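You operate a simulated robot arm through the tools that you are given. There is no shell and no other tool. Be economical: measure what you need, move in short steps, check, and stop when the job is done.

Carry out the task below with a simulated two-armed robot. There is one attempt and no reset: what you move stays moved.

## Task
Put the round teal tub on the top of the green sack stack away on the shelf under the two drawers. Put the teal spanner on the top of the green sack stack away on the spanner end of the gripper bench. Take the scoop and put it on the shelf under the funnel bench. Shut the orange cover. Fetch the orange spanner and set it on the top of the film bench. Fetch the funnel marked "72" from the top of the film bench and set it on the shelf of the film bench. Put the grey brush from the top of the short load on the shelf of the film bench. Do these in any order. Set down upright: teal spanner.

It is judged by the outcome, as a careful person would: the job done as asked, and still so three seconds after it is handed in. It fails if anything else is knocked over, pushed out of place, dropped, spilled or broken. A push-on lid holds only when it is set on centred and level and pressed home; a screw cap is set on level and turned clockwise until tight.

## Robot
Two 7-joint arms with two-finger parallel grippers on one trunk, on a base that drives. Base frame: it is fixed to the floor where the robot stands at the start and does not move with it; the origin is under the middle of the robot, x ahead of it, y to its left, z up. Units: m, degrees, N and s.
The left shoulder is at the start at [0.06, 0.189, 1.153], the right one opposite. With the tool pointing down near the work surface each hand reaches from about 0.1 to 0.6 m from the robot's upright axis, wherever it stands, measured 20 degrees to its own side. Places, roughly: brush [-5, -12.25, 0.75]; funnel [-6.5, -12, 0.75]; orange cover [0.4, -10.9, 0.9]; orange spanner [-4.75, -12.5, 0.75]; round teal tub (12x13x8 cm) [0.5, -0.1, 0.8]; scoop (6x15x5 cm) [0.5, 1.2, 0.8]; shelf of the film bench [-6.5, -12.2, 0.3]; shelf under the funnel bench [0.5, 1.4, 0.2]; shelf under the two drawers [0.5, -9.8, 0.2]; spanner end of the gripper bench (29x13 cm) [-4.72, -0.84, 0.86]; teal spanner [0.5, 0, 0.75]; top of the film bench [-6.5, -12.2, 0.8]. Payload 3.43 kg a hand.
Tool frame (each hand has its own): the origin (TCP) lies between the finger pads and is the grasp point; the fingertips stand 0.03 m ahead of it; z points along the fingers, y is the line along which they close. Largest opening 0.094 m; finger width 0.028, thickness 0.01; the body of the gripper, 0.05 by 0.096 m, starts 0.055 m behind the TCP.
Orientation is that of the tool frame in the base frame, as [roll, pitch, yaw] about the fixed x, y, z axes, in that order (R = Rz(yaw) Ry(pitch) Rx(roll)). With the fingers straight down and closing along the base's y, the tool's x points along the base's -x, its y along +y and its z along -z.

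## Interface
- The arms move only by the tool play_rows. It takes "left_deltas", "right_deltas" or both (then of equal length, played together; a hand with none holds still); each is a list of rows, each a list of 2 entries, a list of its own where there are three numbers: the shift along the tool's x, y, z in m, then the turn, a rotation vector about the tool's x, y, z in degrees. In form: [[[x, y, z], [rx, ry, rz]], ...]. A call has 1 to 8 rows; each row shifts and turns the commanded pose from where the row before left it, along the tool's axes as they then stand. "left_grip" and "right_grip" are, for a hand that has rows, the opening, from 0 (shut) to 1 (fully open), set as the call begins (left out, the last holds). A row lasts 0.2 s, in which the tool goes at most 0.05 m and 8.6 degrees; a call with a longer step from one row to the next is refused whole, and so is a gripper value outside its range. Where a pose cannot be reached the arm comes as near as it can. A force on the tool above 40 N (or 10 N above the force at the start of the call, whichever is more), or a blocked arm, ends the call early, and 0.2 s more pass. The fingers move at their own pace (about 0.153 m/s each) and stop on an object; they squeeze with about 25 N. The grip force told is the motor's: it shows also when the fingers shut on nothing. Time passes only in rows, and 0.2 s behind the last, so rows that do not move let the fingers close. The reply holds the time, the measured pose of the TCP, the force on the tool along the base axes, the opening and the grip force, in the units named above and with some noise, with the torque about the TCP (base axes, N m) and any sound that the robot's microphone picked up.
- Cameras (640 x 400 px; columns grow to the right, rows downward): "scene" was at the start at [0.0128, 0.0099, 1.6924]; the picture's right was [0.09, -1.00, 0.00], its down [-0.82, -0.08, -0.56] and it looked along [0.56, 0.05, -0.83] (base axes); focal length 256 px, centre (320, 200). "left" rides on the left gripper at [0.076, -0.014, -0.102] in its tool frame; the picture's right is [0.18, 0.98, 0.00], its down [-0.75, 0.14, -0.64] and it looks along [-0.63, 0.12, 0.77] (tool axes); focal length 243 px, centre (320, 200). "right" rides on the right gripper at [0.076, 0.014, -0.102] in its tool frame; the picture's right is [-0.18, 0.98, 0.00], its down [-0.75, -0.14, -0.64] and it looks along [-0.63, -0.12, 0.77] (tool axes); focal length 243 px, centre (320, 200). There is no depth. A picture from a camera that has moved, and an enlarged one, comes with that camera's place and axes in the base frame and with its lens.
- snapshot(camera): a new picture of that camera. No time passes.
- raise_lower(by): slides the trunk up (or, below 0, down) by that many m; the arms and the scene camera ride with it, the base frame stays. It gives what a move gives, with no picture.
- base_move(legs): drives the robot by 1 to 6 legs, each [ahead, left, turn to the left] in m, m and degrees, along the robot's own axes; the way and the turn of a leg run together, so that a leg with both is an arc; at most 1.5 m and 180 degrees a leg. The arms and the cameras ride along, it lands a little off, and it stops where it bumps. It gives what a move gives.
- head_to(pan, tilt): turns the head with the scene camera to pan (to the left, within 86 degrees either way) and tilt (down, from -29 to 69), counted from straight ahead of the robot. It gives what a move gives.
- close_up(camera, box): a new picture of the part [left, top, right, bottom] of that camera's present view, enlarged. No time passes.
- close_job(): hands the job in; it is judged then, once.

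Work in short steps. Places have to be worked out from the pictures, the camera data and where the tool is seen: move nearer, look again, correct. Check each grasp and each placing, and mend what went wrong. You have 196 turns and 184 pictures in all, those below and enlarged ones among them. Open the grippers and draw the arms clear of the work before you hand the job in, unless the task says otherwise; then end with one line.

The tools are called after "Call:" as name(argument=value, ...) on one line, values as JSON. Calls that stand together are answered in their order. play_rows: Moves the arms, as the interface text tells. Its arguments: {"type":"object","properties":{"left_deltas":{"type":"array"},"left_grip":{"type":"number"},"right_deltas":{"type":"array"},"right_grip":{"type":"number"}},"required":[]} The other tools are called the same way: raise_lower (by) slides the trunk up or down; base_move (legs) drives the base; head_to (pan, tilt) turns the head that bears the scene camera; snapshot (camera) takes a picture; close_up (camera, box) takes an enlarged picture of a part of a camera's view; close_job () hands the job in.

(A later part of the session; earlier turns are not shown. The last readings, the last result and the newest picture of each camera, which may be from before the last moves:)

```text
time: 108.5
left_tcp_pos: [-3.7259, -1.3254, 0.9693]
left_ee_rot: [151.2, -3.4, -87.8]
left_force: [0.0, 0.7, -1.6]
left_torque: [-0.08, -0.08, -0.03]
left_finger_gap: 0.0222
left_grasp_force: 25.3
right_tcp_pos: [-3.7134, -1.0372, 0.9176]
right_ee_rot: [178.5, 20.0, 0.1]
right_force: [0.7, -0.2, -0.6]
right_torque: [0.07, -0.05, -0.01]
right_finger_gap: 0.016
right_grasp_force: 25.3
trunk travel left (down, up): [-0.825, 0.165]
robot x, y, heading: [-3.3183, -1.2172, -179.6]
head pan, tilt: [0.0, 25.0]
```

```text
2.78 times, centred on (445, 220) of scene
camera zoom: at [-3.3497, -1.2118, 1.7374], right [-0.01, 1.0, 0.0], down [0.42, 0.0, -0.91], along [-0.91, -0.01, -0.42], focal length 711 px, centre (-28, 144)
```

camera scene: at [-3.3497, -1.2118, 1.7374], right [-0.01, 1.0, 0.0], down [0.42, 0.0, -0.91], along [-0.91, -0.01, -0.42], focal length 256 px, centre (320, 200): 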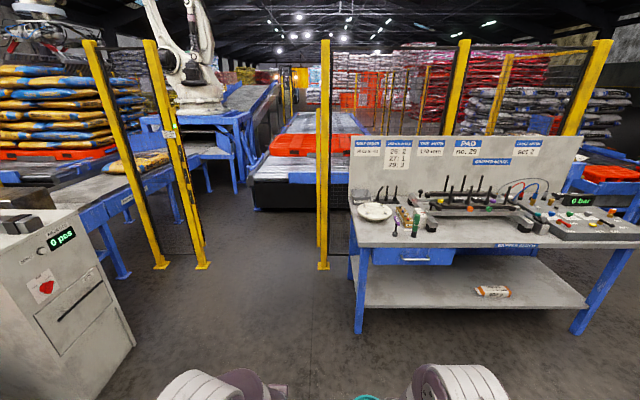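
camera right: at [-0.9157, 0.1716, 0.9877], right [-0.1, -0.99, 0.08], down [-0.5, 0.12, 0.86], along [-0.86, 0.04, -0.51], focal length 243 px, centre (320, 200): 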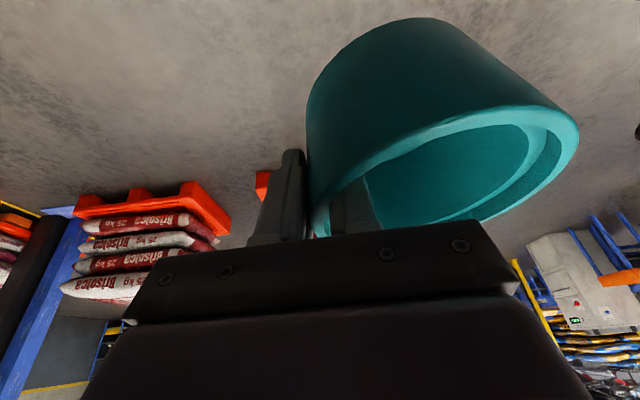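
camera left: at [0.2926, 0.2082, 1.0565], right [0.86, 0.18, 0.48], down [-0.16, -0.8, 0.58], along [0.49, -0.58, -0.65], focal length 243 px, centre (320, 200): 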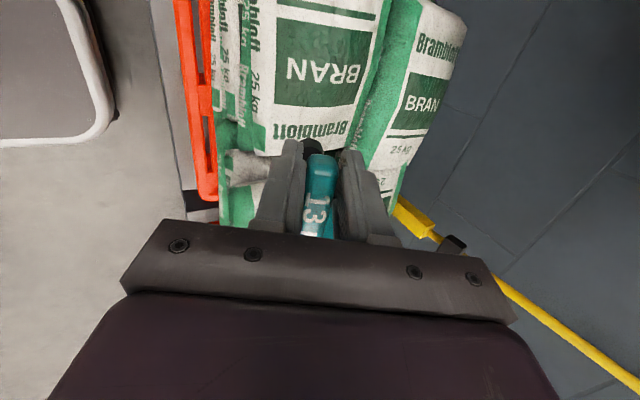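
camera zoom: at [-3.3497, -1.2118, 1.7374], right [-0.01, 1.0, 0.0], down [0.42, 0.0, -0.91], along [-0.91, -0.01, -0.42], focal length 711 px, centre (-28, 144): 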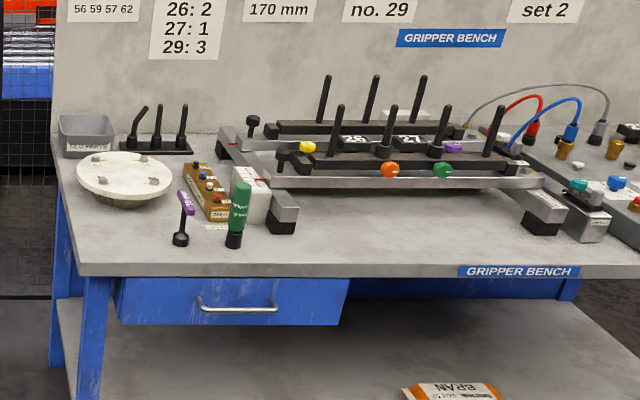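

The spanner end is the front-left stretch: purple spanner at ≈[-4.72,-0.76], free space around [-4.72,-0.90], top z≈0.86. Raise the trunk 10 cm, move the tub hand outward, and turn the left hand vertical.

Call:
raise_lower(by=0.1)

Call:
play_rows(left_deltas=[[[0, 0, 0], [7.2, 0, 0]], [[0, 0, 0], [7.2, 0, 0]], [[0, 0, 0], [7.2, 0, 0]], [[0, 0, 0], [7.2, 0, 0]]], right_deltas=[[[0, -0.03, 0], [0, 0, 0]], [[0, -0.03, 0], [0, 0, 0]], [[0, -0.03, 0], [0, 0, 0]], [[0, -0.03, 0], [0, 0, 0]]])

Call:
head_to(pan=0, tilt=50)

Call:
snapshot(camera="scene")

Call:
snapshot(camera="right")

```text
time: 109.9
left_tcp_pos: [-3.7259, -1.3267, 1.0679]
left_ee_rot: [151.2, -3.4, -87.8]
left_force: [0.6, 0.9, -1.7]
left_torque: [-0.08, -0.04, 0.01]
left_finger_gap: 0.0222
left_grasp_force: 24.5
right_tcp_pos: [-3.7113, -1.0388, 1.0179]
right_ee_rot: [178.7, 19.7, 0.1]
right_force: [0.3, 0.1, -0.8]
right_torque: [0.07, -0.01, 0.01]
right_finger_gap: 0.0159
right_grasp_force: 25.1
trunk travel left (down, up): [-0.925, 0.065]
robot x, y, heading: [-3.3162, -1.2133, -179.3]
head pan, tilt: [0.0, 25.0]
```

```text
time: 110.9
left_tcp_pos: [-3.7315, -1.33, 1.0709]
left_ee_rot: [175.2, -5.0, -87.7]
left_force: [-1.1, 0.0, -2.1]
left_torque: [-0.06, -0.02, -0.06]
left_finger_gap: 0.022
left_grasp_force: 25.2
left hand out of reach, approached as far as the arm can: row 4
right_tcp_pos: [-3.7138, -0.9171, 1.0155]
right_ee_rot: [178.6, 19.8, 0.1]
right_force: [-0.2, -0.5, -1.9]
right_torque: [0.05, 0.03, 0.01]
right_finger_gap: 0.0162
right_grasp_force: 24.9
trunk travel left (down, up): [-0.925, 0.065]
robot x, y, heading: [-3.323, -1.2165, -179.8]
head pan, tilt: [0.0, 25.0]
```

```text
time: 111.8
left_tcp_pos: [-3.7321, -1.3289, 1.073]
left_ee_rot: [174.9, -4.8, -87.6]
left_force: [-0.3, -0.5, -1.6]
left_torque: [-0.09, 0.0, 0.0]
left_finger_gap: 0.0221
left_grasp_force: 25.2
right_tcp_pos: [-3.7129, -0.9195, 1.0153]
right_ee_rot: [178.6, 19.8, 0.1]
right_force: [0.4, -0.4, -1.8]
right_torque: [0.07, -0.04, 0.0]
right_finger_gap: 0.016
right_grasp_force: 24.9
trunk travel left (down, up): [-0.925, 0.065]
robot x, y, heading: [-3.3184, -1.2178, -179.4]
head pan, tilt: [0.0, 50.0]
```

```text
125 pictures are left
camera scene: at [-3.3339, -1.2121, 1.7999], right [-0.01, 1.0, 0.0], down [0.77, 0.01, -0.64], along [-0.64, -0.01, -0.77], focal length 256 px, centre (320, 200)
```

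scene: 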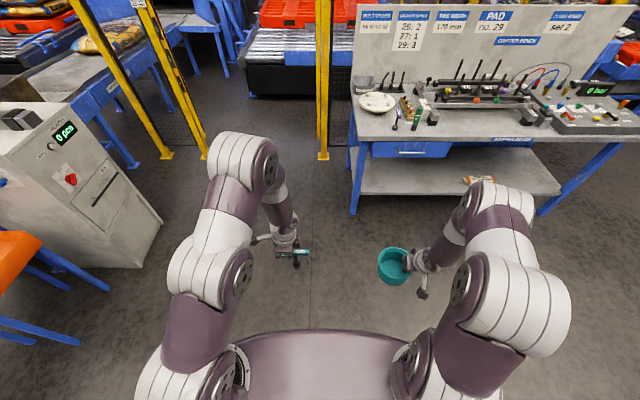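

```text
124 pictures are left
camera right: at [-3.6071, -0.9314, 1.0845], right [-0.16, -0.98, 0.08], down [-0.49, 0.15, 0.86], along [-0.85, 0.1, -0.51], focal length 243 px, centre (320, 200)
```

right: 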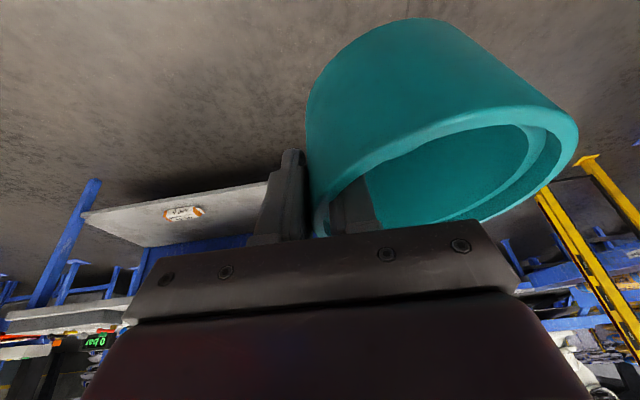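

Call:
close_up(camera="scene", box=[240, 200, 340, 280])

Call:
snapshot(camera="left")

```text
5.00 times, centred on (290, 240) of scene
camera zoom: at [-3.3339, -1.2121, 1.7999], right [-0.01, 1.0, 0.0], down [0.77, 0.01, -0.64], along [-0.64, -0.01, -0.77], focal length 1277 px, centre (470, 0)
```

zoom: 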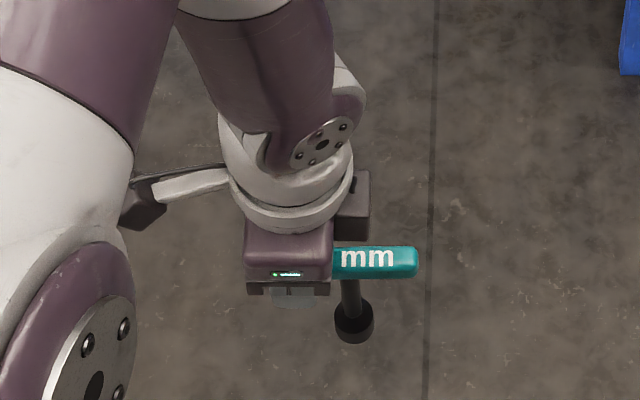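

```text
122 pictures are left
camera left: at [-3.7052, -1.3965, 1.1796], right [-0.97, -0.22, 0.1], down [-0.12, 0.8, 0.59], along [-0.21, 0.56, -0.8], focal length 243 px, centre (320, 200)
```

left: 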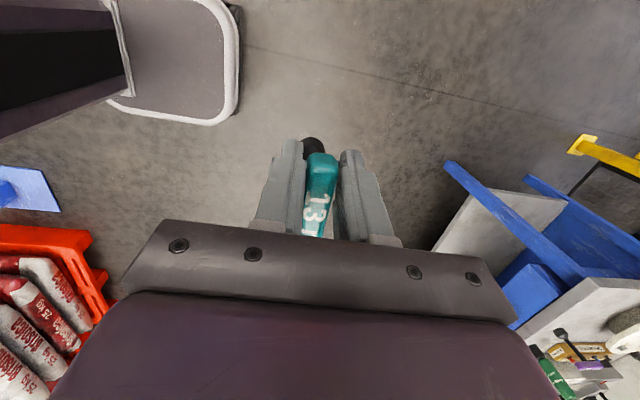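

The shaft is vertical side to side; only ~5° fore-aft lean remains. Drive right 0.395 m and ahead 0.7 m, and fix the lean on the way.

Call:
base_move(legs=[[0, -0.395, 0], [0.7, 0, 0]])

Call:
play_rows(left_deltas=[[[0, 0.04, 0], [2.6, 0, 0]], [[0, 0.04, 0], [2.6, 0, 0]]])

Call:
head_to(pan=0, tilt=45)

Call:
snapshot(camera="scene")

Call:
snapshot(camera="left")

```text
time: 117.7
left_tcp_pos: [-4.4488, -0.9423, 1.0724]
left_ee_rot: [174.9, -4.9, -87.6]
left_force: [-0.2, -1.2, -1.4]
left_torque: [-0.08, -0.03, 0.03]
left_finger_gap: 0.0224
left_grasp_force: 24.9
right_tcp_pos: [-4.4289, -0.5321, 1.015]
right_ee_rot: [178.6, 19.8, 0.1]
right_force: [-0.3, 0.3, -1.3]
right_torque: [0.04, -0.02, -0.06]
right_finger_gap: 0.0162
right_grasp_force: 25.1
trunk travel left (down, up): [-0.925, 0.065]
robot x, y, heading: [-4.0344, -0.8244, -179.5]
head pan, tilt: [0.0, 50.0]
```

```text
time: 118.3
left_tcp_pos: [-4.5289, -0.9454, 1.0766]
left_ee_rot: [-179.8, -4.8, -87.7]
left_force: [-0.2, -0.4, -2.5]
left_torque: [-0.04, 0.0, -0.03]
left_finger_gap: 0.0221
left_grasp_force: 25.0
right_tcp_pos: [-4.431, -0.5306, 1.0141]
right_ee_rot: [178.5, 19.7, 0.1]
right_force: [0.4, -0.4, -2.1]
right_torque: [0.13, 0.01, 0.0]
right_finger_gap: 0.016
right_grasp_force: 25.4
trunk travel left (down, up): [-0.925, 0.065]
robot x, y, heading: [-4.0367, -0.8291, -179.4]
head pan, tilt: [0.0, 50.0]
```

```text
time: 119.0
left_tcp_pos: [-4.5281, -0.944, 1.0759]
left_ee_rot: [-179.9, -5.0, -87.6]
left_force: [0.0, -0.9, -1.3]
left_torque: [-0.08, 0.01, -0.04]
left_finger_gap: 0.0222
left_grasp_force: 25.0
right_tcp_pos: [-4.4302, -0.531, 1.0142]
right_ee_rot: [178.7, 19.8, 0.2]
right_force: [0.1, 0.8, -1.5]
right_torque: [0.12, 0.02, 0.0]
right_finger_gap: 0.0161
right_grasp_force: 25.1
trunk travel left (down, up): [-0.925, 0.065]
robot x, y, heading: [-4.0376, -0.8286, -179.9]
head pan, tilt: [0.0, 45.0]
```

```text
121 pictures are left
camera scene: at [-4.0554, -0.8238, 1.8067], right [-0.01, 1.0, 0.0], down [0.71, 0.01, -0.71], along [-0.71, -0.01, -0.71], focal length 256 px, centre (320, 200)
```

scene: 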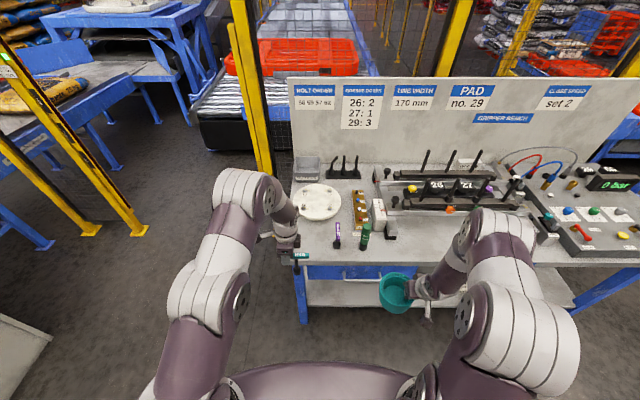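

```text
120 pictures are left
camera left: at [-4.5102, -1.0108, 1.1854], right [-0.97, -0.22, 0.01], down [-0.18, 0.8, 0.58], along [-0.14, 0.56, -0.82], focal length 243 px, centre (320, 200)
```

left: 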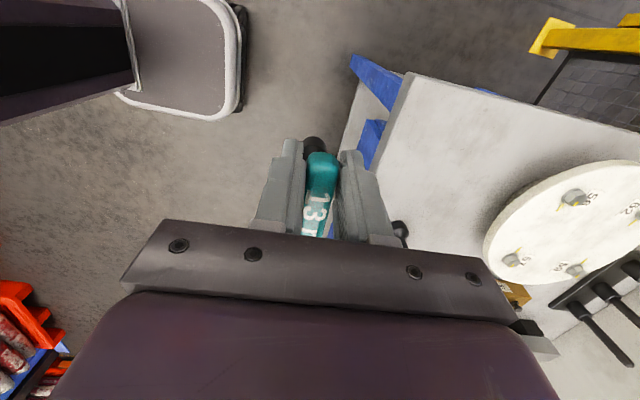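

Front edge ≈x −4.61, left edge ≈y −0.99; the shaft is at y≈−0.91, good. Drive ahead 0.1 m and extend the arm 9 cm to x≈−4.72.

Call:
base_move(legs=[[0.1, 0, 0]])

Call:
play_rows(left_deltas=[[[0, 0.03, 0], [0, 0, 0]], [[0, 0.03, 0], [0, 0, 0]], [[0, 0.03, 0], [0, 0, 0]]])

Call:
snapshot(camera="scene")

Call:
snapshot(camera="right")

```text
time: 120.2
left_tcp_pos: [-4.628, -0.9453, 1.0777]
left_ee_rot: [-180.0, -4.9, -87.6]
left_force: [0.1, -0.2, -3.0]
left_torque: [-0.04, 0.0, -0.01]
left_finger_gap: 0.0222
left_grasp_force: 24.4
right_tcp_pos: [-4.5299, -0.5339, 1.0145]
right_ee_rot: [178.6, 19.9, 0.2]
right_force: [-0.5, 0.5, -1.2]
right_torque: [0.09, 0.01, 0.01]
right_finger_gap: 0.0162
right_grasp_force: 25.2
trunk travel left (down, up): [-0.925, 0.065]
robot x, y, heading: [-4.1373, -0.8255, -179.9]
head pan, tilt: [0.0, 45.0]
```

```text
time: 121.0
left_tcp_pos: [-4.723, -0.9489, 1.0757]
left_ee_rot: [-179.7, -4.8, -87.6]
left_force: [0.5, 0.2, -2.0]
left_torque: [-0.05, -0.02, 0.03]
left_finger_gap: 0.0223
left_grasp_force: 25.2
right_tcp_pos: [-4.5332, -0.5324, 1.0146]
right_ee_rot: [178.6, 19.7, 0.2]
right_force: [0.3, 0.2, -1.2]
right_torque: [0.07, -0.03, 0.01]
right_finger_gap: 0.0162
right_grasp_force: 25.3
trunk travel left (down, up): [-0.925, 0.065]
robot x, y, heading: [-4.1356, -0.8262, -179.2]
head pan, tilt: [0.0, 45.0]
```

```text
119 pictures are left
camera scene: at [-4.1594, -0.8249, 1.8067], right [-0.01, 1.0, 0.0], down [0.71, 0.01, -0.71], along [-0.71, -0.01, -0.71], focal length 256 px, centre (320, 200)
```

scene: 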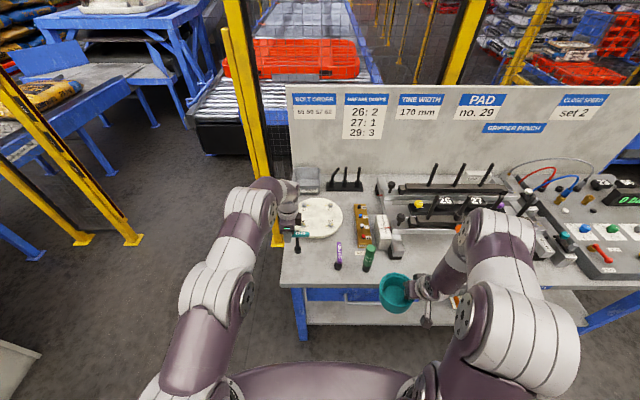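

```text
118 pictures are left
camera right: at [-4.4267, -0.5444, 1.0838], right [-0.16, -0.98, 0.08], down [-0.5, 0.15, 0.85], along [-0.85, 0.1, -0.51], focal length 243 px, centre (320, 200)
```

right: 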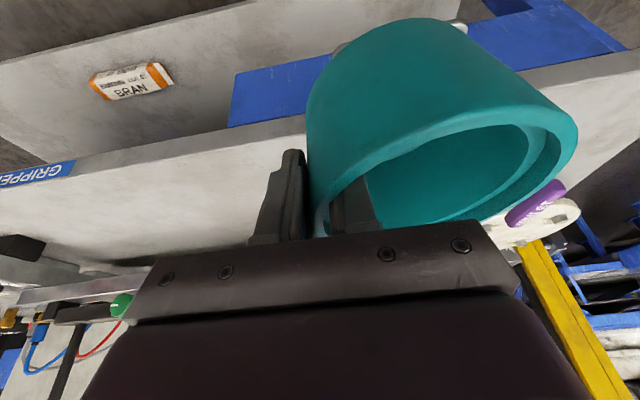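

Call:
close_up(camera="scene", box=[260, 190, 400, 290])

```text
4.00 times, centred on (330, 240) of scene
camera zoom: at [-4.1594, -0.8249, 1.8067], right [-0.01, 1.0, 0.0], down [0.71, 0.01, -0.71], along [-0.71, -0.01, -0.71], focal length 1022 px, centre (280, 40)
```

zoom: 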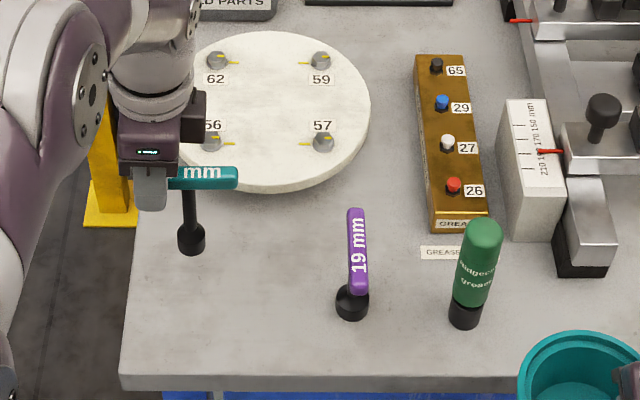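

Spanner hangs vertical at ≈[-4.725,-0.92]. Shift 2 cm right and lower 8 cm, watching for contact.

Call:
play_rows(left_deltas=[[[-0.02, 0, 0], [0, 0, 0]], [[-0.0013, 0, 0.0155], [0, 0, 0]], [[-0.0013, 0, 0.0155], [0, 0, 0]], [[-0.0013, 0, 0.0155], [0, 0, 0]], [[-0.0013, 0, 0.0155], [0, 0, 0]], [[-0.0008, 0, 0.01], [0, 0, 0]]])

Call:
close_up(camera="scene", box=[260, 190, 400, 290])

```text
time: 122.3
left_tcp_pos: [-4.7214, -0.9286, 1.0022]
left_ee_rot: [-179.9, -4.9, -87.7]
left_force: [-0.6, 0.6, -2.6]
left_torque: [-0.05, 0.0, 0.03]
left_finger_gap: 0.0224
left_grasp_force: 25.6
right_tcp_pos: [-4.5311, -0.5325, 1.0141]
right_ee_rot: [178.7, 19.8, 0.1]
right_force: [0.0, 0.3, -1.2]
right_torque: [0.06, -0.01, 0.01]
right_finger_gap: 0.016
right_grasp_force: 25.0
trunk travel left (down, up): [-0.925, 0.065]
robot x, y, heading: [-4.1386, -0.8279, -179.8]
head pan, tilt: [0.0, 45.0]
```

```text
4.00 times, centred on (330, 240) of scene
camera zoom: at [-4.1561, -0.8249, 1.8068], right [-0.01, 1.0, 0.0], down [0.71, 0.01, -0.71], along [-0.71, -0.01, -0.71], focal length 1022 px, centre (280, 40)
```

zoom: 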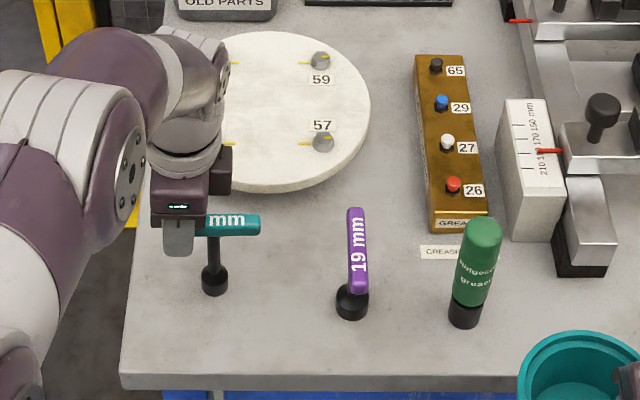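

Call:
play_rows(left_deltas=[[[-0.0003, 0, 0.004], [0, 0, 0]], [[-0.0003, 0, 0.004], [0, 0, 0]], [[-0.0003, 0, 0.004], [0, 0, 0]]])

Call:
play_rows(left_deltas=[[[-0.0003, 0, 0.003], [0, 0, 0]], [[-0.0003, 0, 0.003], [0, 0, 0]]])

```text
time: 123.2
left_tcp_pos: [-4.7206, -0.93, 0.9901]
left_ee_rot: [-180.0, -5.0, -87.6]
left_force: [0.3, -0.4, -2.2]
left_torque: [-0.1, 0.01, -0.01]
left_finger_gap: 0.022
left_grasp_force: 24.9
right_tcp_pos: [-4.5318, -0.532, 1.0143]
right_ee_rot: [178.6, 19.8, 0.1]
right_force: [1.0, -0.3, -1.8]
right_torque: [0.06, 0.0, -0.01]
right_finger_gap: 0.0161
right_grasp_force: 24.8
trunk travel left (down, up): [-0.925, 0.065]
robot x, y, heading: [-4.1355, -0.8278, -179.5]
head pan, tilt: [0.0, 45.0]
```

```text
time: 123.8
left_tcp_pos: [-4.7202, -0.9297, 0.9842]
left_ee_rot: [-179.9, -4.9, -87.7]
left_force: [0.1, 0.0, -2.1]
left_torque: [-0.05, 0.0, 0.0]
left_finger_gap: 0.022
left_grasp_force: 25.4
right_tcp_pos: [-4.5319, -0.5327, 1.0143]
right_ee_rot: [178.6, 19.8, 0.2]
right_force: [0.9, -0.2, -1.4]
right_torque: [0.09, 0.02, 0.0]
right_finger_gap: 0.0162
right_grasp_force: 24.8
trunk travel left (down, up): [-0.925, 0.065]
robot x, y, heading: [-4.1334, -0.8267, -179.5]
head pan, tilt: [0.0, 45.0]
```

Call:
play_rows(left_deltas=[[[-0.0003, 0, 0.003], [0, 0, 0]], [[-0.0003, 0, 0.003], [0, 0, 0]]])

Call:
play_rows(left_deltas=[[[-0.0003, 0, 0.003], [0, 0, 0]]])

Call:
close_up(camera="scene", box=[260, 190, 400, 290])

```text
time: 124.3
left_tcp_pos: [-4.72, -0.93, 0.9775]
left_ee_rot: [-179.8, -4.9, -87.6]
left_force: [-0.2, -0.2, -1.4]
left_torque: [-0.07, -0.01, 0.0]
left_finger_gap: 0.0222
left_grasp_force: 25.1
right_tcp_pos: [-4.5304, -0.5321, 1.014]
right_ee_rot: [178.5, 19.8, 0.1]
right_force: [0.4, 0.2, -1.4]
right_torque: [0.09, -0.01, 0.0]
right_finger_gap: 0.016
right_grasp_force: 25.2
trunk travel left (down, up): [-0.925, 0.065]
robot x, y, heading: [-4.133, -0.8277, -179.3]
head pan, tilt: [0.0, 45.0]
```

```text
time: 124.8
left_tcp_pos: [-4.7206, -0.9295, 0.9757]
left_ee_rot: [-179.9, -4.9, -87.6]
left_force: [0.3, -1.0, 0.2]
left_torque: [-0.02, -0.02, 0.0]
left_finger_gap: 0.0221
left_grasp_force: 24.9
right_tcp_pos: [-4.5307, -0.5331, 1.0137]
right_ee_rot: [178.6, 19.8, 0.2]
right_force: [-0.3, 0.4, -1.3]
right_torque: [0.07, -0.04, 0.0]
right_finger_gap: 0.0161
right_grasp_force: 25.0
trunk travel left (down, up): [-0.925, 0.065]
robot x, y, heading: [-4.1374, -0.8293, -179.7]
head pan, tilt: [0.0, 45.0]
```

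```text
4.00 times, centred on (330, 240) of scene
camera zoom: at [-4.1559, -0.8248, 1.8068], right [-0.01, 1.0, 0.0], down [0.71, 0.01, -0.71], along [-0.71, -0.01, -0.71], focal length 1022 px, centre (280, 40)
```

zoom: 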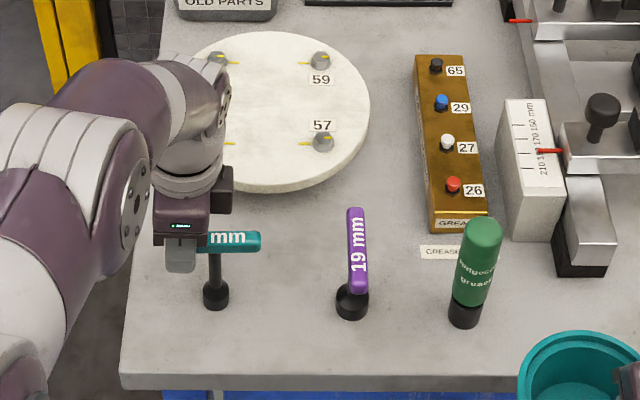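

The weight has just transferred (force −2 → 0 N). Press 1–2 mm, then release.

Call:
play_rows(left_deltas=[[[-0.0001, 0, 0.0015], [0, 0, 0]]])

Call:
play_rows(left_deltas=[[[0, 0, 0], [0, 0, 0]], [[0, 0, 0], [0, 0, 0]], [[0, 0, 0], [0, 0, 0]]], left_grip=0.5)

Call:
close_up(camera="scene", box=[260, 190, 400, 290])

```text
time: 125.2
left_tcp_pos: [-4.7185, -0.9287, 0.9766]
left_ee_rot: [179.9, -4.8, -87.6]
left_force: [0.2, 0.4, 8.2]
left_torque: [0.3, -0.06, -0.03]
left_finger_gap: 0.0224
left_grasp_force: 25.6
right_tcp_pos: [-4.5302, -0.5324, 1.0159]
right_ee_rot: [178.6, 19.7, 0.2]
right_force: [-0.1, 0.0, -1.0]
right_torque: [0.08, -0.02, -0.01]
right_finger_gap: 0.0165
right_grasp_force: 25.3
trunk travel left (down, up): [-0.925, 0.065]
robot x, y, heading: [-4.135, -0.8285, -179.2]
head pan, tilt: [0.0, 45.0]
```

```text
time: 126.0
left_tcp_pos: [-4.7196, -0.9285, 0.9743]
left_ee_rot: [-179.9, -5.0, -87.6]
left_force: [-0.7, -0.7, -0.2]
left_torque: [0.0, 0.03, 0.0]
left_finger_gap: 0.0472
left_grasp_force: 0.0
right_tcp_pos: [-4.5312, -0.5333, 1.0144]
right_ee_rot: [178.6, 19.8, 0.1]
right_force: [0.2, 0.3, -1.8]
right_torque: [0.09, 0.01, 0.02]
right_finger_gap: 0.0164
right_grasp_force: 25.0
trunk travel left (down, up): [-0.925, 0.065]
robot x, y, heading: [-4.1374, -0.8305, -179.7]
head pan, tilt: [0.0, 45.0]
```

```text
4.00 times, centred on (330, 240) of scene
camera zoom: at [-4.1563, -0.8247, 1.8067], right [-0.01, 1.0, 0.0], down [0.71, 0.01, -0.71], along [-0.71, -0.01, -0.71], focal length 1022 px, centre (280, 40)
```

zoom: 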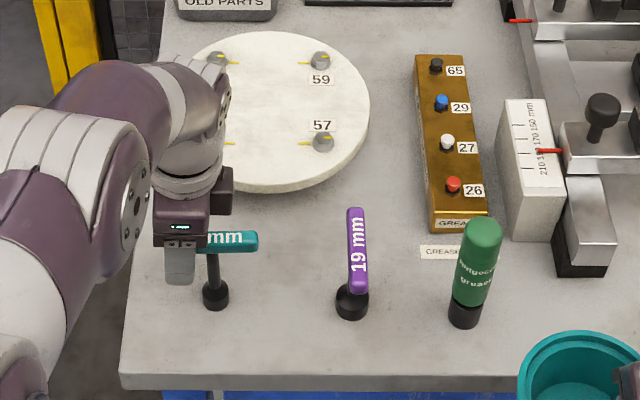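

Standing freely. Withdraw upward along the fingers.

Call:
play_rows(left_deltas=[[[0, 0, -0.02], [0, 0, 0]], [[0, 0, -0.03], [0, 0, 0]], [[0, 0, -0.03], [0, 0, 0]], [[0, -0.04, -0.02], [0, 0, 0]], [[0, -0.045, 0], [0, 0, 0]], [[0, -0.045, 0], [0, 0, 0]]])

Call:
close_up(camera="scene", box=[260, 190, 400, 290])

```text
time: 127.3
left_tcp_pos: [-4.5874, -0.9144, 1.0765]
left_ee_rot: [-179.9, -4.9, -87.5]
left_force: [-0.1, 0.2, 0.3]
left_torque: [0.0, 0.02, -0.02]
left_finger_gap: 0.0469
left_grasp_force: 0.0
right_tcp_pos: [-4.5304, -0.5325, 1.0148]
right_ee_rot: [178.6, 19.8, 0.2]
right_force: [0.6, -0.2, -1.5]
right_torque: [0.09, 0.02, -0.01]
right_finger_gap: 0.0163
right_grasp_force: 25.4
trunk travel left (down, up): [-0.925, 0.065]
robot x, y, heading: [-4.1362, -0.8312, -179.6]
head pan, tilt: [0.0, 45.0]
```

```text
4.00 times, centred on (330, 240) of scene
camera zoom: at [-4.1544, -0.8246, 1.8067], right [-0.01, 1.0, 0.0], down [0.71, 0.01, -0.71], along [-0.71, -0.01, -0.71], focal length 1022 px, centre (280, 40)
```

zoom: 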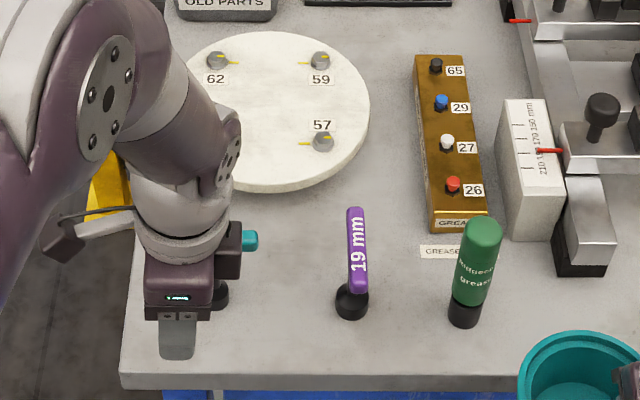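

Teal spanner stands upright in place. Now back away, turn to face −y and look for the way to the two drawers.

Call:
base_move(legs=[[-1.4, 0, 0], [-1.2, 0, 0], [0, 0, 90]])

Call:
raise_lower(by=-0.1)

Call:
head_to(pan=0, tilt=12)

Call:
snapshot(camera="scene")

```text
time: 137.4
left_tcp_pos: [-2.5794, -0.9005, 1.075]
left_ee_rot: [-179.7, -4.8, -87.8]
left_force: [-0.9, 0.3, -0.1]
left_torque: [0.0, 0.02, -0.01]
left_finger_gap: 0.0471
left_grasp_force: 0.1
right_tcp_pos: [-2.5296, -0.5209, 1.0182]
right_ee_rot: [179.2, 21.4, 1.1]
right_force: [-16.4, -4.8, -0.8]
right_torque: [0.55, -1.54, 0.37]
right_finger_gap: 0.0161
right_grasp_force: 24.5
trunk travel left (down, up): [-0.925, 0.065]
robot x, y, heading: [-2.1258, -0.8188, -179.9]
head pan, tilt: [0.0, 45.0]
stopped in leg 2: the force on the tool passed its limit at 148 N (the readings are from after the stop); the commanded pose is now the measured one
```

```text
time: 138.4
left_tcp_pos: [-2.579, -0.9009, 0.9895]
left_ee_rot: [-179.8, -4.8, -87.8]
left_force: [0.6, 0.4, -0.3]
left_torque: [-0.02, 0.01, -0.01]
left_finger_gap: 0.047
left_grasp_force: 0.0
right_tcp_pos: [-2.5292, -0.5201, 0.9336]
right_ee_rot: [179.1, 21.4, 1.3]
right_force: [-14.9, -4.8, -11.5]
right_torque: [0.21, -0.81, 0.36]
right_finger_gap: 0.0161
right_grasp_force: 25.0
trunk travel left (down, up): [-0.841, 0.149]
robot x, y, heading: [-2.1258, -0.8164, -179.9]
head pan, tilt: [0.0, 45.0]
stopped: the force on the tool passed its limit at 44 N (the readings are from after the stop); the commanded pose is now the measured one
```

```text
time: 139.4
left_tcp_pos: [-2.5799, -0.9012, 0.9901]
left_ee_rot: [-179.7, -4.8, -87.8]
left_force: [-0.1, 0.2, 0.1]
left_torque: [-0.01, 0.01, -0.02]
left_finger_gap: 0.0471
left_grasp_force: 0.0
right_tcp_pos: [-2.5305, -0.5194, 0.9338]
right_ee_rot: [179.0, 21.3, 1.1]
right_force: [-15.0, -2.4, -9.8]
right_torque: [0.05, -0.83, 0.39]
right_finger_gap: 0.0163
right_grasp_force: 25.7
trunk travel left (down, up): [-0.841, 0.149]
robot x, y, heading: [-2.1255, -0.8159, -179.5]
head pan, tilt: [0.0, 12.0]
```

```text
112 pictures are left
camera scene: at [-2.1599, -0.8153, 1.7742], right [0.0, 1.0, 0.0], down [0.21, 0.0, -0.98], along [-0.98, 0.0, -0.21], focal length 256 px, centre (320, 200)
```

scene: 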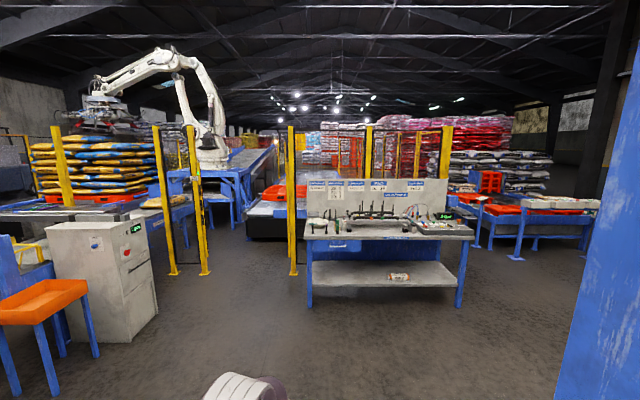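

I forgot the gantry leg: the right hand's back touched it. Drive forward to free it, move left clear of the leg, then check the tub.

Call:
base_move(legs=[[0.3, 0, 0], [0, 0.5, 0]])

Call:
snapshot(camera="right")

Call:
head_to(pan=-40, tilt=35)

Call:
snapshot(camera="scene")

```text
time: 144.0
left_tcp_pos: [-2.8755, -1.3936, 0.9915]
left_ee_rot: [-180.0, -5.0, -88.1]
left_force: [-1.1, -1.1, -0.7]
left_torque: [0.03, 0.01, 0.0]
left_finger_gap: 0.0471
left_grasp_force: 0.0
right_tcp_pos: [-2.8234, -1.0144, 0.9343]
right_ee_rot: [179.0, 21.6, 0.9]
right_force: [-0.4, -0.2, -1.6]
right_torque: [0.11, -0.01, 0.02]
right_finger_gap: 0.016
right_grasp_force: 25.3
trunk travel left (down, up): [-0.841, 0.149]
robot x, y, heading: [-2.421, -1.3093, -180.0]
head pan, tilt: [0.0, 12.0]
```

```text
111 pictures are left
camera right: at [-2.7145, -1.0249, 1.0013], right [-0.15, -0.99, 0.08], down [-0.47, 0.15, 0.87], along [-0.87, 0.09, -0.48], focal length 243 px, centre (320, 200)
```

right: 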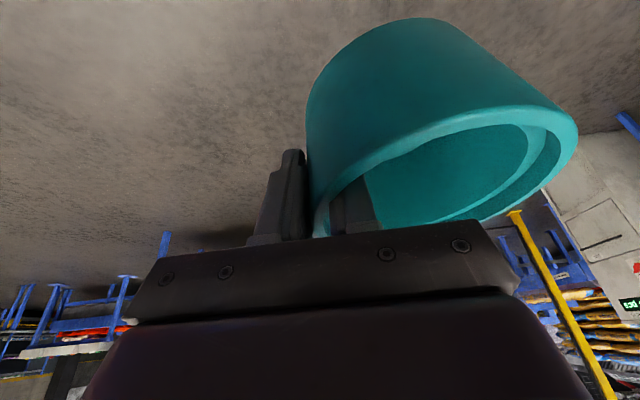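

```text
time: 145.1
left_tcp_pos: [-2.875, -1.3932, 0.9917]
left_ee_rot: [-179.9, -4.9, -88.1]
left_force: [-0.5, -1.5, -0.2]
left_torque: [0.03, 0.0, -0.01]
left_finger_gap: 0.0469
left_grasp_force: 0.1
right_tcp_pos: [-2.823, -1.0133, 0.9345]
right_ee_rot: [178.9, 21.5, 1.0]
right_force: [-0.1, 0.6, -1.7]
right_torque: [0.06, -0.01, 0.01]
right_finger_gap: 0.0159
right_grasp_force: 25.6
trunk travel left (down, up): [-0.841, 0.149]
robot x, y, heading: [-2.4172, -1.3151, -180.0]
head pan, tilt: [-40.0, 35.0]
```

```text
110 pictures are left
camera scene: at [-2.4257, -1.2526, 1.7376], right [0.64, 0.77, 0.0], down [0.44, -0.37, -0.82], along [-0.63, 0.53, -0.57], focal length 256 px, centre (320, 200)
```

scene: 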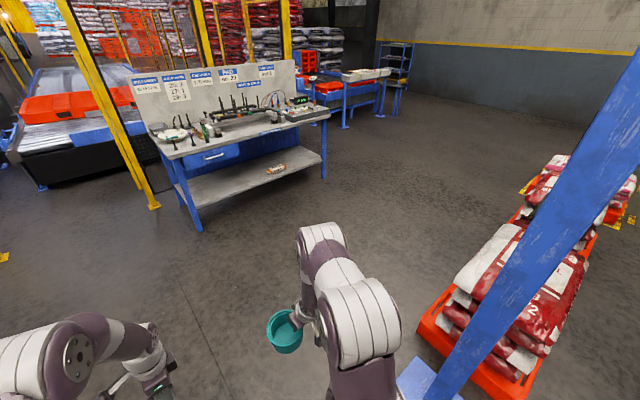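

Tub unharmed, gantry in place. Back up along y≈−1.3, then turn to face −y and view.

Call:
base_move(legs=[[-1.3, 0, 0], [0, 0, 90]])

Call:
head_to(pan=0, tilt=12)

Call:
snapshot(camera="scene")

```text
time: 155.5
left_tcp_pos: [-1.0282, -1.7638, 0.9923]
left_ee_rot: [-180.0, -5.0, 2.4]
left_force: [0.8, 0.1, -0.6]
left_torque: [0.03, -0.01, -0.02]
left_finger_gap: 0.047
left_grasp_force: 0.0
right_tcp_pos: [-1.4097, -1.7163, 0.9359]
right_ee_rot: [179.1, 21.4, 91.4]
right_force: [-0.5, -0.2, -1.7]
right_torque: [0.01, 0.09, -0.02]
right_finger_gap: 0.0163
right_grasp_force: 24.3
trunk travel left (down, up): [-0.841, 0.149]
robot x, y, heading: [-1.1175, -1.3112, -89.5]
head pan, tilt: [-40.0, 35.0]
```

```text
time: 156.5
left_tcp_pos: [-1.0283, -1.7639, 0.9927]
left_ee_rot: [-179.9, -4.9, 2.5]
left_force: [-0.2, -0.5, -0.1]
left_torque: [0.03, -0.03, 0.02]
left_finger_gap: 0.047
left_grasp_force: 0.1
right_tcp_pos: [-1.4091, -1.7167, 0.9356]
right_ee_rot: [179.0, 21.5, 91.4]
right_force: [-0.2, -0.4, -1.1]
right_torque: [0.0, 0.09, 0.0]
right_finger_gap: 0.016
right_grasp_force: 24.9
trunk travel left (down, up): [-0.841, 0.149]
robot x, y, heading: [-1.1129, -1.3089, -89.4]
head pan, tilt: [0.0, 12.0]
```

```text
109 pictures are left
camera scene: at [-1.1125, -1.3405, 1.7744], right [-1.0, -0.01, 0.0], down [0.0, 0.21, -0.98], along [0.01, -0.98, -0.21], focal length 256 px, centre (320, 200)
```

scene: 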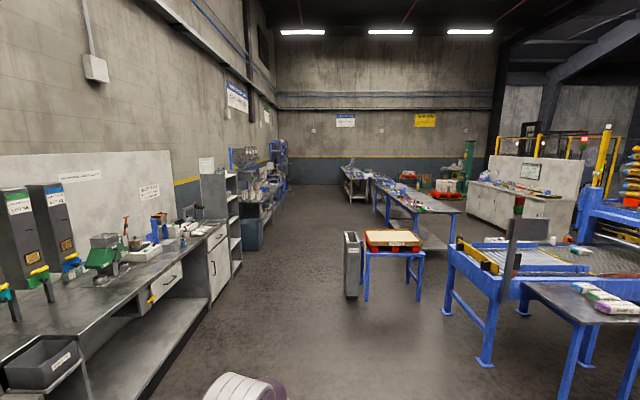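

The aisle is free around x≈−0.68 (stand at x≤−1.4, cabinets at x≥0.05). Pull the tub hand in, shift left and drive 4.5 m.

Call:
play_rows(right_deltas=[[[0, 0.03, 0], [0, 0, 0]], [[0, 0.03, 0], [0, 0, 0]], [[0, 0.03, 0], [0, 0, 0]], [[0, 0.03, 0], [0, 0, 0]]])

Call:
base_move(legs=[[0, 0.43, -0.6], [1.5, 0, 0], [1.5, 0, 0], [1.5, 0, 0]])

Call:
snapshot(camera="scene")

```text
time: 157.5
left_tcp_pos: [-1.0277, -1.764, 0.9925]
left_ee_rot: [-179.9, -4.8, 2.4]
left_force: [0.5, 0.7, -1.0]
left_torque: [0.0, 0.04, 0.01]
left_finger_gap: 0.0471
left_grasp_force: 0.1
right_tcp_pos: [-1.2887, -1.7146, 0.9369]
right_ee_rot: [179.1, 21.5, 91.4]
right_force: [0.3, -0.1, -2.3]
right_torque: [0.01, 0.11, 0.0]
right_finger_gap: 0.0158
right_grasp_force: 25.0
trunk travel left (down, up): [-0.841, 0.149]
robot x, y, heading: [-1.113, -1.3094, -89.4]
head pan, tilt: [0.0, 12.0]
```

```text
time: 181.6
left_tcp_pos: [-0.6836, -6.3317, 0.9925]
left_ee_rot: [-179.9, -4.8, 0.2]
left_force: [-1.0, 0.5, -0.7]
left_torque: [0.0, -0.02, 0.01]
left_finger_gap: 0.0469
left_grasp_force: 0.0
right_tcp_pos: [-0.9427, -6.2709, 0.9368]
right_ee_rot: [179.0, 21.5, 89.3]
right_force: [0.6, 0.3, -1.4]
right_torque: [-0.01, 0.06, 0.01]
right_finger_gap: 0.0161
right_grasp_force: 25.6
trunk travel left (down, up): [-0.841, 0.149]
robot x, y, heading: [-0.7515, -5.8753, -92.0]
head pan, tilt: [0.0, 12.0]
```

```text
108 pictures are left
camera scene: at [-0.7517, -5.9052, 1.7745], right [-1.0, 0.03, 0.0], down [0.01, 0.21, -0.98], along [-0.03, -0.98, -0.21], focal length 256 px, centre (320, 200)
```

scene: 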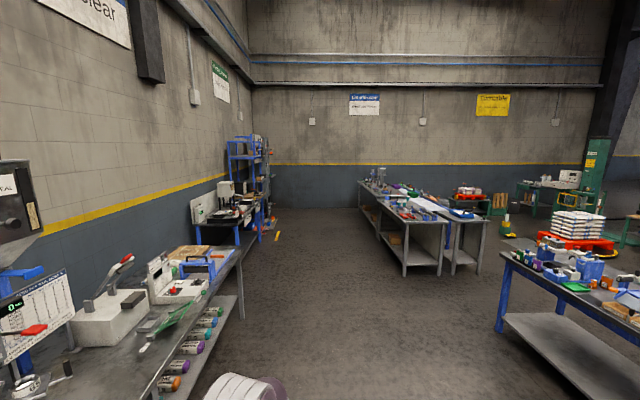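

Continue 3.6 m with the heading corrected, then turn left to face the wall around y≈−9.5.

Call:
base_move(legs=[[0, 0, 2.0], [1.5, 0, 0], [1.5, 0, 0], [0.6, 0, 0], [0, 0, 90]])

Call:
head_to(pan=0, tilt=25)

Call:
snapshot(camera="scene")

```text
time: 203.3
left_tcp_pos: [-0.3403, -9.4027, 0.9916]
left_ee_rot: [-180.0, -4.9, 91.5]
left_force: [-0.3, -0.4, -0.6]
left_torque: [0.01, -0.01, 0.01]
left_finger_gap: 0.047
left_grasp_force: 0.1
right_tcp_pos: [-0.3947, -9.6629, 0.9371]
right_ee_rot: [179.1, 21.5, -179.5]
right_force: [0.2, -0.9, -0.9]
right_torque: [-0.07, 0.01, 0.01]
right_finger_gap: 0.016
right_grasp_force: 24.8
trunk travel left (down, up): [-0.841, 0.149]
robot x, y, heading: [-0.7934, -9.482, -0.4]
head pan, tilt: [0.0, 12.0]
```

```text
time: 204.0
left_tcp_pos: [-0.3382, -9.4026, 0.9926]
left_ee_rot: [-179.9, -5.0, 91.7]
left_force: [0.0, 0.5, -0.8]
left_torque: [0.0, 0.01, -0.03]
left_finger_gap: 0.047
left_grasp_force: 0.0
right_tcp_pos: [-0.3943, -9.6623, 0.9365]
right_ee_rot: [179.0, 21.5, -179.5]
right_force: [0.5, 0.3, -1.0]
right_torque: [-0.07, 0.04, -0.04]
right_finger_gap: 0.0162
right_grasp_force: 24.9
trunk travel left (down, up): [-0.841, 0.149]
robot x, y, heading: [-0.7944, -9.4767, -0.4]
head pan, tilt: [0.0, 25.0]
```

```text
107 pictures are left
camera scene: at [-0.7606, -9.4782, 1.7534], right [-0.01, -1.0, 0.0], down [-0.42, 0.0, -0.91], along [0.91, -0.01, -0.42], focal length 256 px, centre (320, 200)
```

scene: 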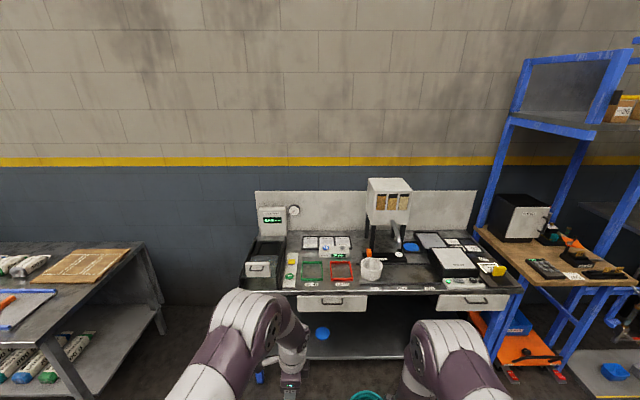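

The two-drawer bench is ahead with its shelf underneath; the orange cover is on the table to the right. Lower the trunk to inspect the shelf.

Call:
raise_lower(by=-0.4)

Call:
raise_lower(by=-0.2)

Call:
snapshot(camera="scene")

Call:
snapshot(camera="right")

```text
time: 207.8
left_tcp_pos: [-0.3403, -9.4026, 0.5916]
left_ee_rot: [-179.8, -4.9, 91.5]
left_force: [-0.9, -1.0, 1.0]
left_torque: [0.0, -0.01, -0.03]
left_finger_gap: 0.0472
left_grasp_force: 0.1
right_tcp_pos: [-0.3953, -9.6627, 0.5368]
right_ee_rot: [179.1, 21.5, -179.5]
right_force: [0.6, -0.4, -1.9]
right_torque: [-0.12, -0.01, -0.01]
right_finger_gap: 0.016
right_grasp_force: 24.7
trunk travel left (down, up): [-0.441, 0.549]
robot x, y, heading: [-0.7972, -9.4801, -0.3]
head pan, tilt: [0.0, 25.0]
```

```text
time: 210.0
left_tcp_pos: [-0.3387, -9.4015, 0.3922]
left_ee_rot: [-179.8, -4.8, 91.5]
left_force: [-0.3, 0.5, 0.1]
left_torque: [-0.02, 0.01, -0.01]
left_finger_gap: 0.0468
left_grasp_force: 0.0
right_tcp_pos: [-0.3943, -9.6631, 0.3356]
right_ee_rot: [179.0, 21.5, -179.5]
right_force: [0.7, -0.1, -1.8]
right_torque: [-0.08, -0.02, 0.03]
right_finger_gap: 0.0161
right_grasp_force: 25.0
trunk travel left (down, up): [-0.241, 0.749]
robot x, y, heading: [-0.7959, -9.4815, -0.2]
head pan, tilt: [0.0, 25.0]
```

```text
106 pictures are left
camera scene: at [-0.7608, -9.4782, 1.1534], right [-0.01, -1.0, 0.0], down [-0.42, 0.0, -0.91], along [0.91, -0.01, -0.42], focal length 256 px, centre (320, 200)
```

scene: 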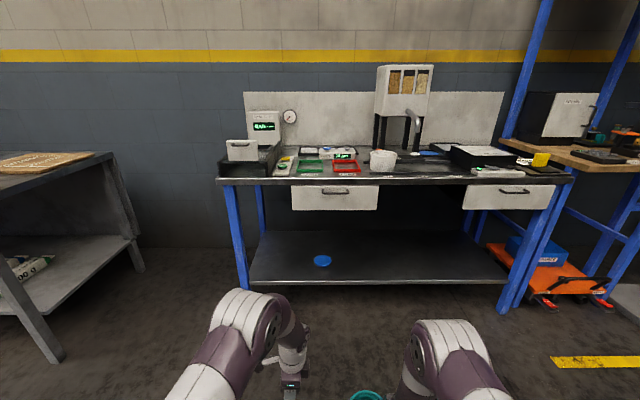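

```text
105 pictures are left
camera right: at [-0.5031, -9.6517, 0.4035], right [0.16, 0.98, 0.08], down [0.47, -0.15, 0.87], along [0.87, -0.1, -0.48], focal length 243 px, centre (320, 200)
```

right: 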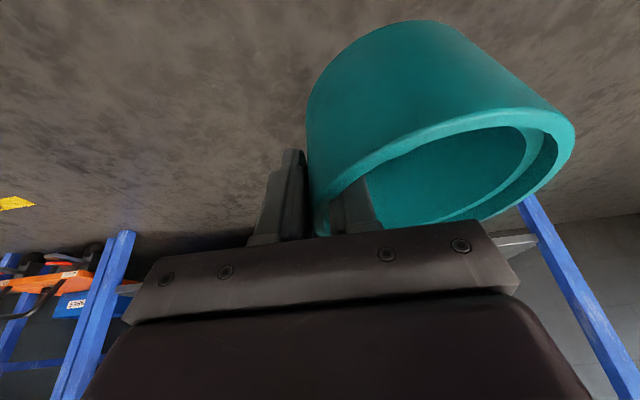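

A small blue disc lies on the shelf at ≈[0.46,−9.49]; the space at y≈−9.85 between the drawers is free. Raise both hands relative to the trunk so I can lower the shoulders and keep elbows beneath the bench top.

Call:
play_rows(right_deltas=[[[-0.0179, 0, -0.0456], [0, 0, 0]], [[-0.0179, 0, -0.0456], [0, 0, 0]], [[-0.0179, 0, -0.0456], [0, 0, 0]], [[-0.0179, 0, -0.0456], [0, 0, 0]]], left_deltas=[[[0, -0.03, -0.038], [0, 0, 0]], [[0, -0.03, -0.038], [0, 0, 0]], [[0, -0.03, -0.038], [0, 0, 0]], [[0, -0.03, -0.038], [0, 0, 0]]])

Call:
raise_lower(by=-0.2)

Call:
play_rows(right_deltas=[[[-0.045, 0, 0.0177], [0, 0, 0]], [[-0.045, 0, 0.0177], [0, 0, 0]], [[-0.045, 0, 0.0177], [0, 0, 0]], [[-0.03, 0, 0.0118], [0, 0, 0]]])

Call:
snapshot(camera="scene")

```text
time: 211.0
left_tcp_pos: [-0.4579, -9.4197, 0.5459]
left_ee_rot: [-179.8, -4.8, 91.5]
left_force: [-0.1, -0.7, 0.0]
left_torque: [-0.01, -0.01, 0.02]
left_finger_gap: 0.0471
left_grasp_force: 0.0
right_tcp_pos: [-0.3946, -9.6655, 0.5224]
right_ee_rot: [178.9, 21.1, -179.6]
right_force: [-0.2, 0.4, -0.1]
right_torque: [-0.09, 0.06, 0.02]
right_finger_gap: 0.0163
right_grasp_force: 24.7
right hand out of reach, approached as far as the arm can: row 4
trunk travel left (down, up): [-0.241, 0.749]
robot x, y, heading: [-0.794, -9.4812, -0.3]
head pan, tilt: [0.0, 25.0]
```

```text
time: 213.2
left_tcp_pos: [-0.4576, -9.4207, 0.344]
left_ee_rot: [-179.9, -5.0, 91.5]
left_force: [0.3, -0.3, 0.1]
left_torque: [0.02, 0.0, 0.0]
left_finger_gap: 0.0472
left_grasp_force: 0.0
right_tcp_pos: [-0.3931, -9.6649, 0.3232]
right_ee_rot: [178.9, 21.5, -179.5]
right_force: [0.5, 0.4, -1.0]
right_torque: [-0.03, 0.02, -0.02]
right_finger_gap: 0.0159
right_grasp_force: 24.5
trunk travel left (down, up): [-0.041, 0.949]
robot x, y, heading: [-0.7955, -9.4813, -0.6]
head pan, tilt: [0.0, 25.0]
```

```text
time: 214.2
left_tcp_pos: [-0.4578, -9.4194, 0.3446]
left_ee_rot: [-179.9, -4.8, 91.5]
left_force: [-0.4, -1.2, 0.3]
left_torque: [0.03, -0.02, 0.02]
left_finger_gap: 0.0468
left_grasp_force: 0.1
right_tcp_pos: [-0.3156, -9.6548, 0.298]
right_ee_rot: [178.6, 21.6, -179.5]
right_force: [-0.2, 0.3, -1.3]
right_torque: [-0.06, 0.01, -0.03]
right_finger_gap: 0.016
right_grasp_force: 24.9
right hand out of reach, approached as far as the arm can: row 1, 2, 3, 4
trunk travel left (down, up): [-0.041, 0.949]
robot x, y, heading: [-0.7929, -9.4837, -0.3]
head pan, tilt: [0.0, 25.0]
```

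```text
104 pictures are left
camera scene: at [-0.7609, -9.4782, 0.9533], right [-0.01, -1.0, 0.0], down [-0.42, 0.0, -0.91], along [0.91, -0.01, -0.42], focal length 256 px, centre (320, 200)
```

scene: 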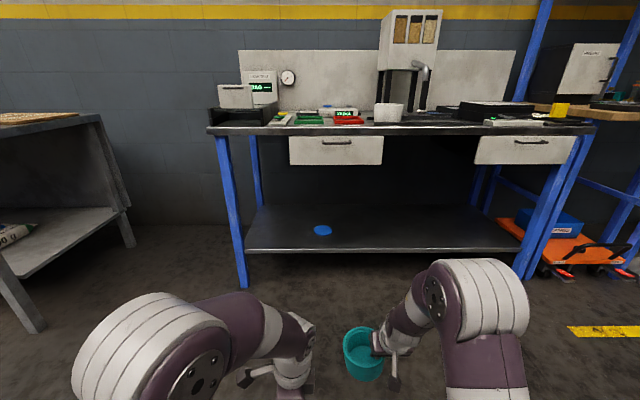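

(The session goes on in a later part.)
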